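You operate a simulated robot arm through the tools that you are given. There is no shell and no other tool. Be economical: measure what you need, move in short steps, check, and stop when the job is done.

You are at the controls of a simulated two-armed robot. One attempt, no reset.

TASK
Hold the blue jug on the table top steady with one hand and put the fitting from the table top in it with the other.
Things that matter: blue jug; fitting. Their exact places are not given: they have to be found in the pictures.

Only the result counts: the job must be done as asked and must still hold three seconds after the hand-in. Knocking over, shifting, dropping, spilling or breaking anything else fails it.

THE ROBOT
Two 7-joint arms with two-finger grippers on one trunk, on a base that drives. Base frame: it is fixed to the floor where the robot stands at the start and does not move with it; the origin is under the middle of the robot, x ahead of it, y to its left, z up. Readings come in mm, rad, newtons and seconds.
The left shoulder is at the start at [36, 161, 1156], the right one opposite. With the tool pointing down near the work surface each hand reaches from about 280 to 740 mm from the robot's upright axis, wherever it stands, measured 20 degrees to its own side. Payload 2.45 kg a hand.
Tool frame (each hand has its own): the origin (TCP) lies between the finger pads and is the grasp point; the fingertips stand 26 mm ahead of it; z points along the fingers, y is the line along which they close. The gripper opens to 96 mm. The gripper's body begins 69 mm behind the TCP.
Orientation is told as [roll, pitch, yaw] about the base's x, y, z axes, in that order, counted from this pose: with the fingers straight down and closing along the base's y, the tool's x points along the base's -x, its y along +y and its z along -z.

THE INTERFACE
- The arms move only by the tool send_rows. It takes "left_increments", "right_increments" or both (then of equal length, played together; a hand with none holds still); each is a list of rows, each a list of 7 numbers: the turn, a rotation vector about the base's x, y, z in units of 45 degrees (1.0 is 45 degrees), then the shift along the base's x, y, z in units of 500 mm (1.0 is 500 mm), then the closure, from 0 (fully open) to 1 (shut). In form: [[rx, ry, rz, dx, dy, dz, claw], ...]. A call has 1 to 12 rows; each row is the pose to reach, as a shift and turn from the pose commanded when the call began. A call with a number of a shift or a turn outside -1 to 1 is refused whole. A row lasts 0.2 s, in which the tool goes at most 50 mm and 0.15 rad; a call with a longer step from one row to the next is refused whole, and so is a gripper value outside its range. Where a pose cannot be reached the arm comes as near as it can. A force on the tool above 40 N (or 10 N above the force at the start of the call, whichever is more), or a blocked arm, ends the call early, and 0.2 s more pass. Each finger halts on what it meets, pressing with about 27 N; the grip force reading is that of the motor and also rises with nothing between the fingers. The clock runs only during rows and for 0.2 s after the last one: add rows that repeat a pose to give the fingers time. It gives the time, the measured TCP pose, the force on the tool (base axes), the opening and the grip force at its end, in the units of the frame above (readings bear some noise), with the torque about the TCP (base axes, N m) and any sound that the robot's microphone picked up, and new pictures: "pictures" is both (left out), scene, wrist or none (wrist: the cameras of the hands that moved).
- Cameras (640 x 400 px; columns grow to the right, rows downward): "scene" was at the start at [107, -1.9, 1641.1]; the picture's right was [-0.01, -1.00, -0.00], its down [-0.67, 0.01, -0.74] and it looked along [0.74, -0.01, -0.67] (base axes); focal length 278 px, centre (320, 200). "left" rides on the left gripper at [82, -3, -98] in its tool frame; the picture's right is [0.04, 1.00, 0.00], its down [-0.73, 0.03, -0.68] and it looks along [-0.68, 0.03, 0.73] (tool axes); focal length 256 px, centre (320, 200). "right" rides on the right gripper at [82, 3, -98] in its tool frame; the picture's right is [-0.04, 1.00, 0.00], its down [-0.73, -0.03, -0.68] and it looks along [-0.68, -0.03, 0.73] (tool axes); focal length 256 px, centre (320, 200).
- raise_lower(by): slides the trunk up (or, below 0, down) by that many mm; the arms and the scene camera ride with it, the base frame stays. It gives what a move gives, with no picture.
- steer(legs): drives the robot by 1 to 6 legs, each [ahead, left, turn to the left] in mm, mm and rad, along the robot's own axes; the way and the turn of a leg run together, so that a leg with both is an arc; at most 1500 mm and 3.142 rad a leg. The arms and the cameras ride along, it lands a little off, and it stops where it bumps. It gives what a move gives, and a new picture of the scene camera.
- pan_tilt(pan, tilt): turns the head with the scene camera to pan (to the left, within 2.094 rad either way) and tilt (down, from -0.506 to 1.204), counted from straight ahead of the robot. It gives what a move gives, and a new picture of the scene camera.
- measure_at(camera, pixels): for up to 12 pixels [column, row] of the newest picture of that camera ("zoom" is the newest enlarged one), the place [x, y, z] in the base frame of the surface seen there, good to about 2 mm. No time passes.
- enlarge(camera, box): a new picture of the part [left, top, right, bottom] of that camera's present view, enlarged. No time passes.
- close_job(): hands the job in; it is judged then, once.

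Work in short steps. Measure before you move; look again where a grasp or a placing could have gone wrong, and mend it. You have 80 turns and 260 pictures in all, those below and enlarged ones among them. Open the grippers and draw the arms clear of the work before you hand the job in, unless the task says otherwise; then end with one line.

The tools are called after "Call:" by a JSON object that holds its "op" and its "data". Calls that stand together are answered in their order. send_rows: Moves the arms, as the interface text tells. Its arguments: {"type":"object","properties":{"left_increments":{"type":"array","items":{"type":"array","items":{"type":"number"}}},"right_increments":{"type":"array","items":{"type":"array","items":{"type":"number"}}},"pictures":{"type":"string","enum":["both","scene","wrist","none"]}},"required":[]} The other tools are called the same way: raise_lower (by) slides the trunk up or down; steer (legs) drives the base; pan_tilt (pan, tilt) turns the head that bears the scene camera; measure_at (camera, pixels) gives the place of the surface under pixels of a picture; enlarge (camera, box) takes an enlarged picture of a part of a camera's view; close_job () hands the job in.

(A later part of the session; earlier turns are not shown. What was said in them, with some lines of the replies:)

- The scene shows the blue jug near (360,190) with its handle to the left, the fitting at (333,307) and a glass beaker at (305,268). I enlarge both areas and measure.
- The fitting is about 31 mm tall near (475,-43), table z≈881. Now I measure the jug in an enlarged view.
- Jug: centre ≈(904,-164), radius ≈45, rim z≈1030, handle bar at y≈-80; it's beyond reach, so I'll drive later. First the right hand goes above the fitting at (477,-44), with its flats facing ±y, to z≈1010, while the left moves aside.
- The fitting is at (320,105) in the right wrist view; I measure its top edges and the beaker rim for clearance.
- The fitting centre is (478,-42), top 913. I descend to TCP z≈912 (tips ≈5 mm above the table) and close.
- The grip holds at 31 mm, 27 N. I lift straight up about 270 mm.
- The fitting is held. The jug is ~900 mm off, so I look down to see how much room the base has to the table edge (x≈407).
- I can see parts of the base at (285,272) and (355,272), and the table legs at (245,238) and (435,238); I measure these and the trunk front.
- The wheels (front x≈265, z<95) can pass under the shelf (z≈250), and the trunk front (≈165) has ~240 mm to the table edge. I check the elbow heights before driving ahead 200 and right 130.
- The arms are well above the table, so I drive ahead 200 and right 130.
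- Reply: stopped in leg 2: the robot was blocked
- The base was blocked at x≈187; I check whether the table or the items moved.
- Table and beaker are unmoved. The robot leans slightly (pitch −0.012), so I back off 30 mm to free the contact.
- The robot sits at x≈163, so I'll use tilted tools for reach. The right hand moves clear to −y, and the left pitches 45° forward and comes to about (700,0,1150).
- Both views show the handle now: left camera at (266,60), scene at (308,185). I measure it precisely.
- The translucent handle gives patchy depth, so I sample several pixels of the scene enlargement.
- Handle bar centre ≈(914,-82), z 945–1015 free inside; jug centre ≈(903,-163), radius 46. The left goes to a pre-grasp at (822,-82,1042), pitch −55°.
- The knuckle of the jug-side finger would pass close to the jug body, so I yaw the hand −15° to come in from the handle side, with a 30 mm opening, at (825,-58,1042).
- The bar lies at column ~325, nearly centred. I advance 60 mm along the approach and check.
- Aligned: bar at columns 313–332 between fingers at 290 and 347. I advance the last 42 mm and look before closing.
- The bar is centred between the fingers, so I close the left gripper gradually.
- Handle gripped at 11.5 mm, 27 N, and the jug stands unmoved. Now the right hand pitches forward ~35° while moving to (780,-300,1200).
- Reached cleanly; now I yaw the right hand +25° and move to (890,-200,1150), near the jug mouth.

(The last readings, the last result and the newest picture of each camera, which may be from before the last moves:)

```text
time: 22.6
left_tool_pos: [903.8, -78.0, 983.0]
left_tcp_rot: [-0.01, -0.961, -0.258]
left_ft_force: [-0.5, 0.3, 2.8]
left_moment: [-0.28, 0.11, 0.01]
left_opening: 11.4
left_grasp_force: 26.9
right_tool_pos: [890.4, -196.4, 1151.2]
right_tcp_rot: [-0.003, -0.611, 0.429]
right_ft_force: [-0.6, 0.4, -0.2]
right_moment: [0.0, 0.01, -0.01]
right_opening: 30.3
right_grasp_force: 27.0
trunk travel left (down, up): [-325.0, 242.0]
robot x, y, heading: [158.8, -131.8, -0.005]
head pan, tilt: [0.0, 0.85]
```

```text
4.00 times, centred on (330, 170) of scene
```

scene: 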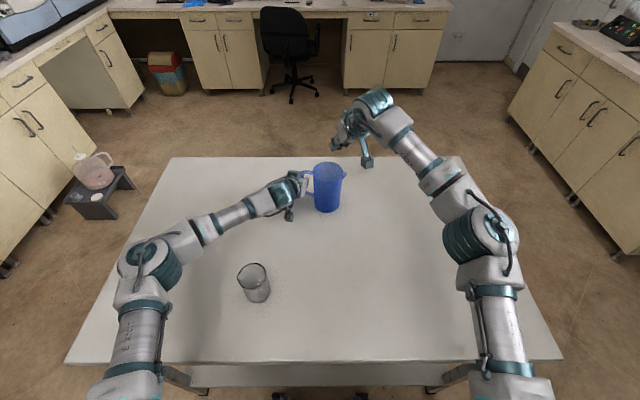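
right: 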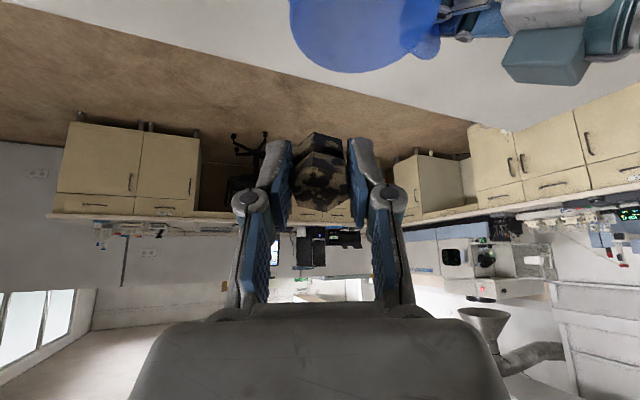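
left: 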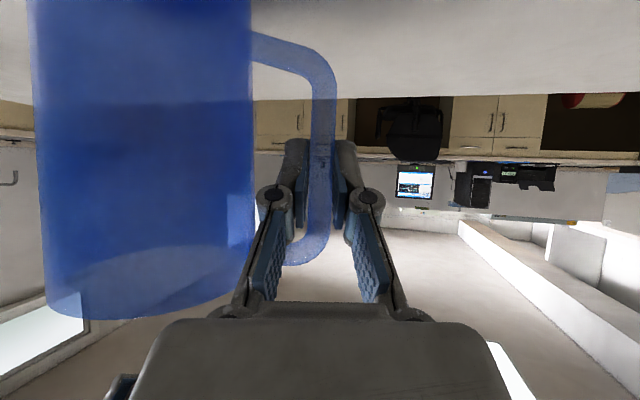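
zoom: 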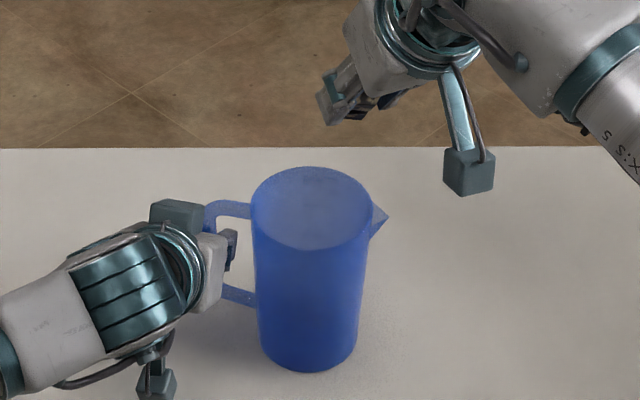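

Clear of everything. I move over the mouth to TCP (895,-167,1100), leaving tips above the rim (1031), and check the alignment.

Call:
{"op": "send_rows", "data": {"right_increments": [[0, 0, 0, 0.005, 0.03, 0, 1], [0, 0, 0, 0.009, 0.058, -0.03, 1], [0, 0, 0, 0.009, 0.058, -0.1, 1], [0, 0, 0, 0.009, 0.058, -0.1, 1]], "left_increments": [[0, 0, 0, 0, 0, 0, 1], [0, 0, 0, 0, 0, 0, 1], [0, 0, 0, 0, 0, 0, 1], [0, 0, 0, 0, 0, 0, 1]], "pictures": "both"}}

Call:
{"op": "enlarge", "data": {"camera": "scene", "box": [260, 120, 400, 220]}}

```text
time: 23.6
left_tool_pos: [905.0, -78.8, 983.6]
left_tcp_rot: [-0.014, -0.958, -0.258]
left_ft_force: [0.5, 1.4, 2.2]
left_moment: [-0.3, 0.05, 0.01]
left_opening: 11.5
left_grasp_force: 26.9
right_tool_pos: [895.0, -168.3, 1100.5]
right_tcp_rot: [-0.002, -0.613, 0.428]
right_ft_force: [-0.4, -0.7, -0.4]
right_moment: [0.0, 0.02, 0.0]
right_opening: 30.3
right_grasp_force: 26.5
trunk travel left (down, up): [-325.0, 242.0]
robot x, y, heading: [157.6, -138.1, -0.006]
head pan, tilt: [0.0, 0.85]
```

scene: 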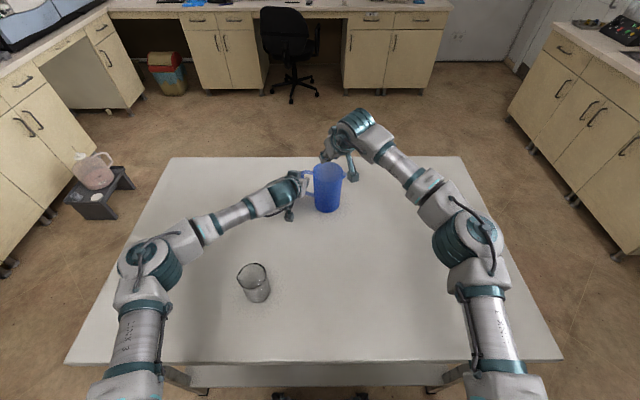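
right: 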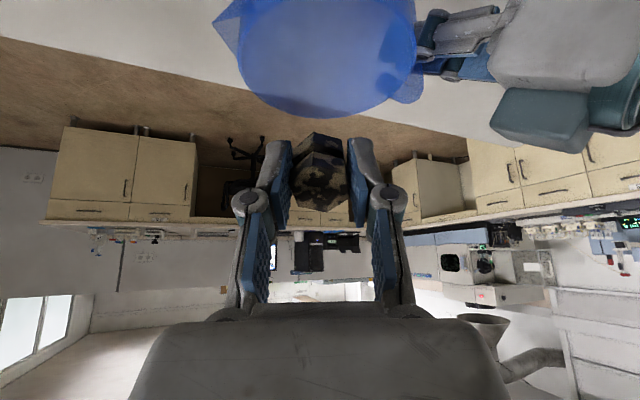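
left: 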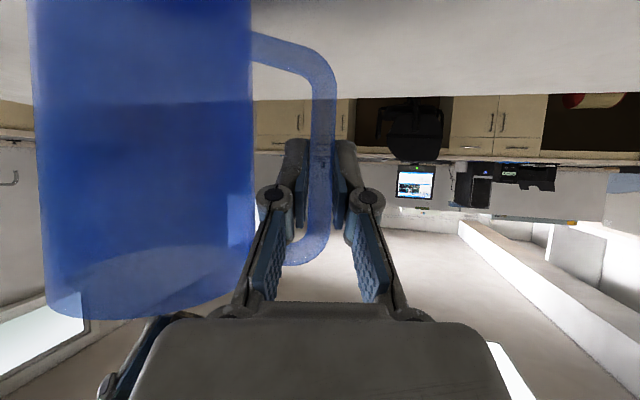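

```text
4.00 times, centred on (330, 170) of scene
```

zoom: 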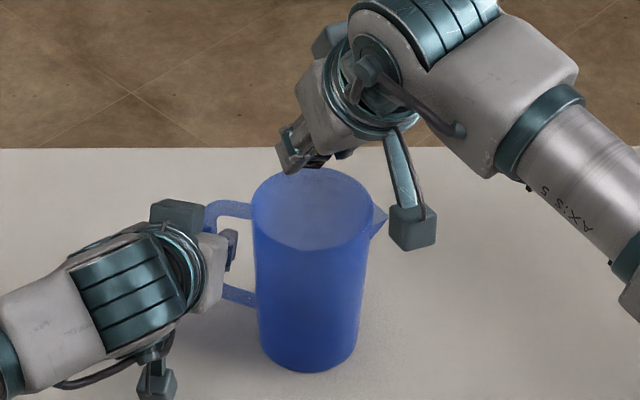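

In the right view the mouth centre column (~325) matches the fitting (320). I verify rim points and the fitting's place numerically.

Call:
{"op": "measure_at", "data": {"camera": "right", "pixels": [[242, 75], [411, 55], [325, 115], [280, 105], [380, 102], [320, 150], [320, 180], [300, 165], [340, 165], [285, 145], [360, 142]]}}

Call:
{"op": "measure_at", "data": {"camera": "zoom", "pixels": [[256, 195], [370, 210], [310, 250], [292, 172], [408, 245], [425, 210]]}}

```text
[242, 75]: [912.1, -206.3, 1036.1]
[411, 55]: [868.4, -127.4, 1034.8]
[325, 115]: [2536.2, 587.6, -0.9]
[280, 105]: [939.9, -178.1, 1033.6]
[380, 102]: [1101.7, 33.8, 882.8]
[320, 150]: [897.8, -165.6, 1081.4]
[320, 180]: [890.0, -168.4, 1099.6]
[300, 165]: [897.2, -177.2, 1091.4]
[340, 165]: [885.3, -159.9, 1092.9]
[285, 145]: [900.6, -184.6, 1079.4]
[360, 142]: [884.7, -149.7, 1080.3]
```

```text
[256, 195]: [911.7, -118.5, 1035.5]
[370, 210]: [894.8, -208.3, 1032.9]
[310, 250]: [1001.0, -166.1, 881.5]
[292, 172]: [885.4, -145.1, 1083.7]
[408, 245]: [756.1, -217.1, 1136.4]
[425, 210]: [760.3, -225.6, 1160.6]
```

Rim centre ≈(901,-164), z 1036; the fitting centre is ≈(903,-164). I lower 60 mm so the fitting enters the mouth.

Call:
{"op": "send_rows", "data": {"right_increments": [[0, 0, 0, 0, 0.001, -0.04, 1], [0, 0, 0, 0, 0.001, -0.08, 1], [0, 0, 0, 0, 0.001, -0.12, 1], [0, 0, 0, 0, 0.001, -0.12, 1]], "left_increments": [[0, 0, 0, 0, 0, 0, 1], [0, 0, 0, 0, 0, 0, 1], [0, 0, 0, 0, 0, 0, 1], [0, 0, 0, 0, 0, 0, 1]], "pictures": "both"}}

Call:
{"op": "enlarge", "data": {"camera": "scene", "box": [260, 120, 400, 220]}}

```text
time: 24.6
left_tool_pos: [903.7, -78.7, 983.2]
left_tcp_rot: [-0.011, -0.959, -0.258]
left_ft_force: [0.5, 0.7, 1.8]
left_moment: [-0.28, 0.04, 0.02]
left_opening: 11.7
left_grasp_force: 27.0
right_tool_pos: [895.2, -167.0, 1040.9]
right_tcp_rot: [-0.005, -0.613, 0.431]
right_ft_force: [-0.2, -0.3, -0.3]
right_moment: [0.0, 0.03, 0.03]
right_opening: 30.2
right_grasp_force: 27.0
trunk travel left (down, up): [-325.0, 242.0]
robot x, y, heading: [158.7, -132.5, -0.009]
head pan, tilt: [0.0, 0.85]
```

scene: 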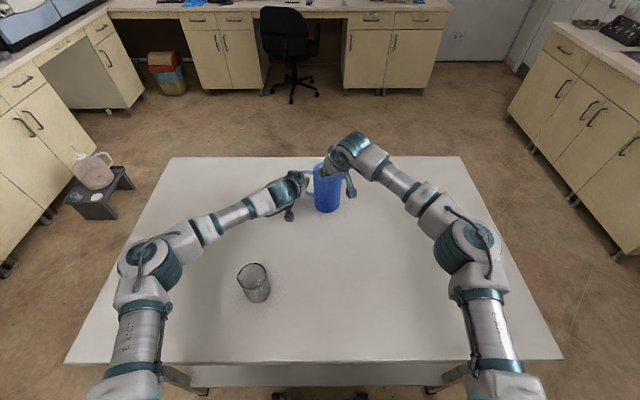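
right: 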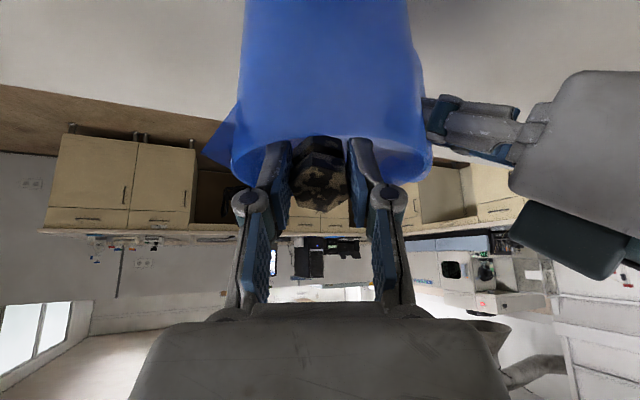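
left: 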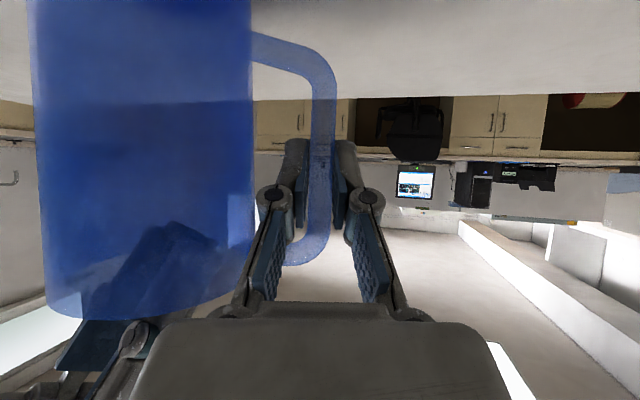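

```text
4.00 times, centred on (330, 170) of scene
```

zoom: 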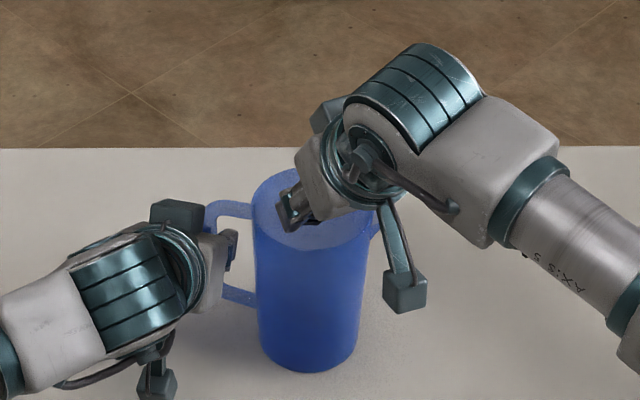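

The fitting and fingertips are inside the mouth with no contact force. I open the right gripper part-way to let it drop.

Call:
{"op": "send_rows", "data": {"right_increments": [[0, 0, 0, 0, 0, 0, 0.62], [0, 0, 0, 0, 0, 0, 0.55], [0, 0, 0, 0, 0, 0, 0.5], [0, 0, 0, 0, 0, 0, 0.5], [0, 0, 0, 0, 0, 0, 0.5]], "left_increments": [[0, 0, 0, 0, 0, 0, 1], [0, 0, 0, 0, 0, 0, 1], [0, 0, 0, 0, 0, 0, 1], [0, 0, 0, 0, 0, 0, 1], [0, 0, 0, 0, 0, 0, 1]], "pictures": "both"}}

```text
time: 25.8
left_tool_pos: [903.8, -79.5, 983.8]
left_tcp_rot: [-0.013, -0.96, -0.258]
left_ft_force: [0.0, -1.2, 1.6]
left_moment: [-0.26, 0.12, 0.0]
left_opening: 11.5
left_grasp_force: 26.4
right_tool_pos: [894.1, -167.6, 1041.9]
right_tcp_rot: [-0.003, -0.611, 0.427]
right_ft_force: [-0.6, 0.7, -1.0]
right_moment: [0.09, 0.03, 0.0]
right_opening: 47.2
right_grasp_force: 0.0
trunk travel left (down, up): [-325.0, 242.0]
robot x, y, heading: [159.2, -134.5, 0.0]
head pan, tilt: [0.0, 0.85]
```

scene: 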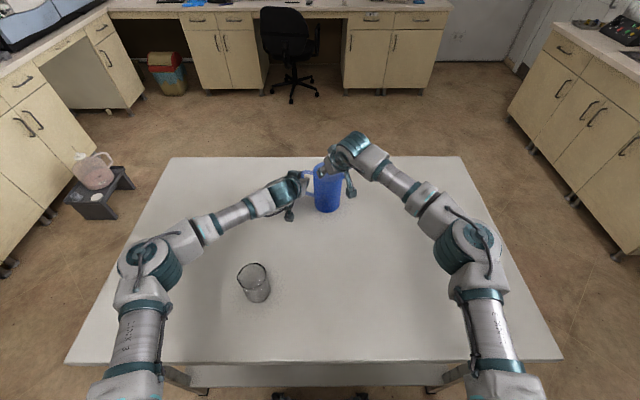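
right: 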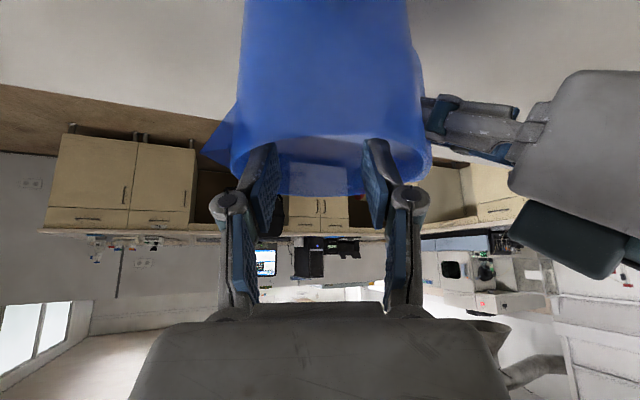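
left: 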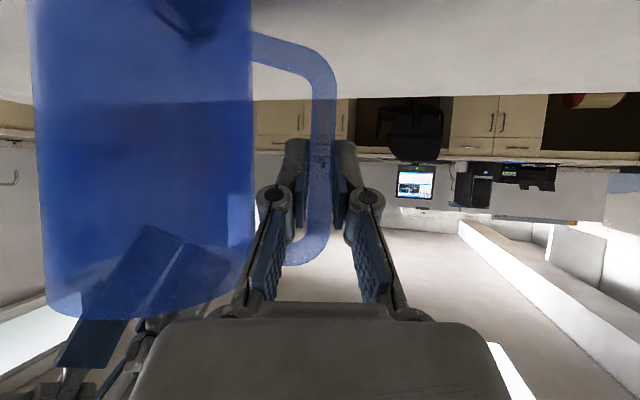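

The fitting has left the fingers, and a dark shape shows inside the jug at (185,15) in the left view. I raise the right hand straight up, then out to −y.

Call:
{"op": "send_rows", "data": {"right_increments": [[0, 0, 0, 0, 0, 0.06, 0.5], [0, 0, 0, 0, 0, 0.14, 0.5], [0, 0, 0, 0, 0, 0.22, 0.5], [0, 0, 0, -0.04, -0.06, 0.28, 0.5], [0, 0, 0, -0.1, -0.12, 0.3, 0.5], [0, 0, 0, -0.16, -0.19, 0.3, 0.3], [0, 0, 0, -0.22, -0.26, 0.3, 0.2], [0, 0, 0, -0.26, -0.34, 0.3, 0], [0, 0, 0, -0.26, -0.34, 0.3, 0]], "left_increments": [[0, 0, 0, 0, 0, 0, 1], [0, 0, 0, 0, 0, 0, 1], [0, 0, 0, 0, 0, 0, 1], [0, 0, 0, 0, 0, 0, 1], [0, 0, 0, 0, 0, 0, 1], [0, 0, 0, 0, 0, 0, 1], [0, 0, 0, 0, 0, 0, 1], [0, 0, 0, 0, 0, 0, 1], [0, 0, 0, 0, 0, 0, 1]], "pictures": "scene"}}

Call:
{"op": "enlarge", "data": {"camera": "scene", "box": [260, 140, 380, 220]}}

```text
time: 27.8
left_tool_pos: [905.2, -80.2, 983.1]
left_tcp_rot: [-0.013, -0.958, -0.259]
left_ft_force: [-0.2, -1.4, 2.3]
left_moment: [-0.46, 0.01, -0.02]
left_opening: 11.8
left_grasp_force: 27.1
right_tool_pos: [764.4, -339.3, 1191.7]
right_tcp_rot: [-0.002, -0.611, 0.427]
right_ft_force: [-1.3, -0.2, 0.0]
right_moment: [-0.02, 0.0, -0.01]
right_opening: 95.9
right_grasp_force: 0.1
trunk travel left (down, up): [-325.0, 242.0]
robot x, y, heading: [159.9, -135.9, -0.006]
head pan, tilt: [0.0, 0.85]
```

scene: 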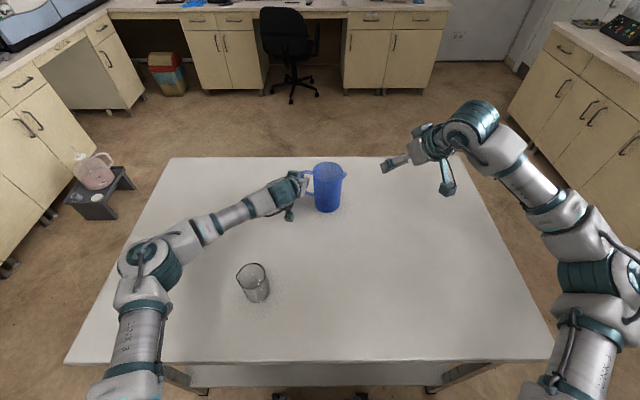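

```text
5.00 times, centred on (320, 180) of scene
```

zoom: 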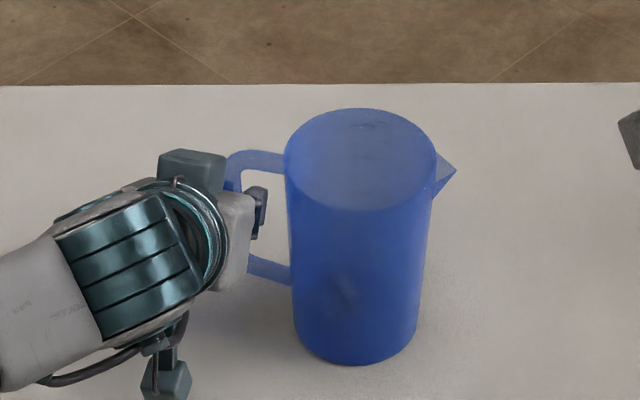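

The fitting shows faintly inside the jug at zoom (345,290), and the jug is upright. I open the left hand to 30 mm and retreat along the approach line.

Call:
{"op": "send_rows", "data": {"left_increments": [[0, 0, 0, 0, 0, 0, 0.85], [0, 0, 0, 0, 0, 0, 0.7], [0, 0, 0, 0, 0, 0, 0.69], [0, 0, 0, -0.032, 0.0085, 0.023, 0.69], [0, 0, 0, -0.08, 0.021, 0.057, 0.69], [0, 0, 0, -0.14, 0.037, 0.1, 0.69], [0, 0, 0, -0.2, 0.055, 0.145, 0.69], [0, 0, 0, -0.26, 0.09, 0.19, 0.5], [0, 0, 0, -0.3, 0.15, 0.23, 0.3], [0, 0, 0, -0.34, 0.21, 0.27, 0], [0, 0, 0, -0.34, 0.21, 0.27, 0]], "pictures": "both"}}

Call:
{"op": "enlarge", "data": {"camera": "scene", "box": [260, 140, 380, 220]}}

```text
time: 30.2
left_tool_pos: [735.4, 26.7, 1117.4]
left_tcp_rot: [-0.012, -0.957, -0.258]
left_ft_force: [0.8, -0.3, -1.0]
left_moment: [-0.02, 0.02, -0.03]
left_opening: 96.0
left_grasp_force: 0.0
right_tool_pos: [766.4, -337.3, 1190.6]
right_tcp_rot: [-0.004, -0.611, 0.43]
right_ft_force: [0.0, 0.0, 0.1]
right_moment: [-0.01, -0.01, 0.0]
right_opening: 95.9
right_grasp_force: 0.0
trunk travel left (down, up): [-325.0, 242.0]
robot x, y, heading: [158.3, -136.6, -0.004]
head pan, tilt: [0.0, 0.85]
```

scene: 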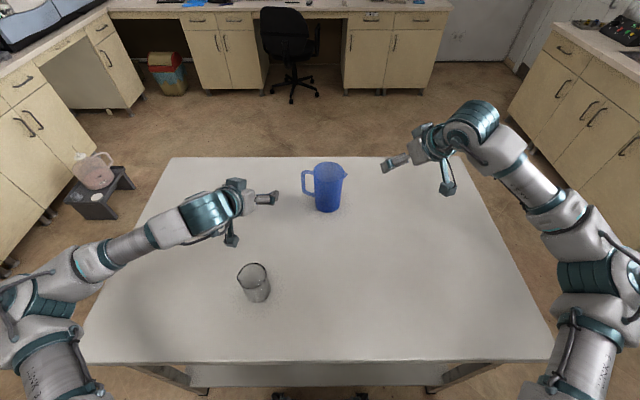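
left: 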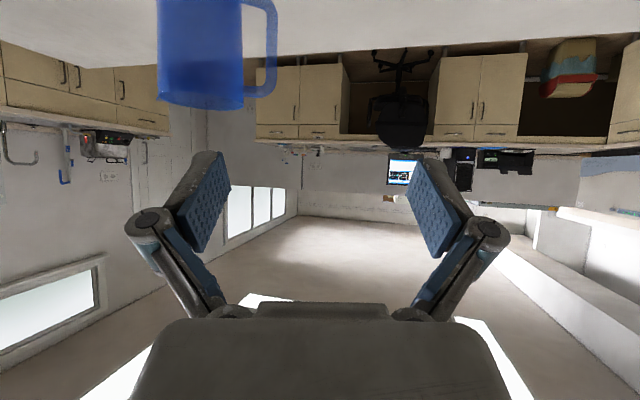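

```text
5.00 times, centred on (320, 180) of scene
```

zoom: 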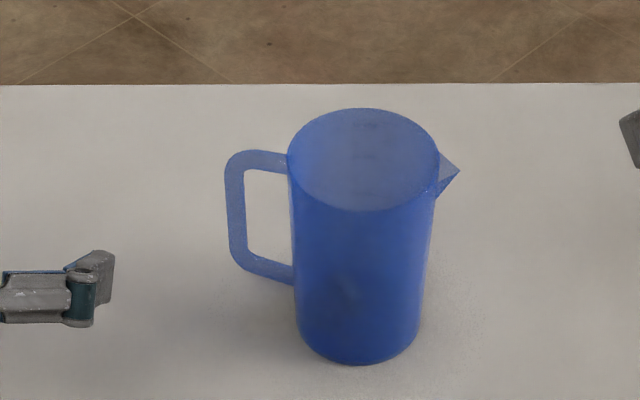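

The jug stands upright where it was, the fitting is faintly visible inside it, the table is otherwise unchanged, and both hands are open and clear. I hand in.

Call:
{"op": "close_job", "data": {}}

```text
The job is handed in.
```

I held the blue jug by its handle with the left hand and dropped the fitting into it with the right. The jug was left upright, and both hands are open and clear of it. While driving up to the table the base bumped something and stopped; the table and beaker measured unmoved afterwards.
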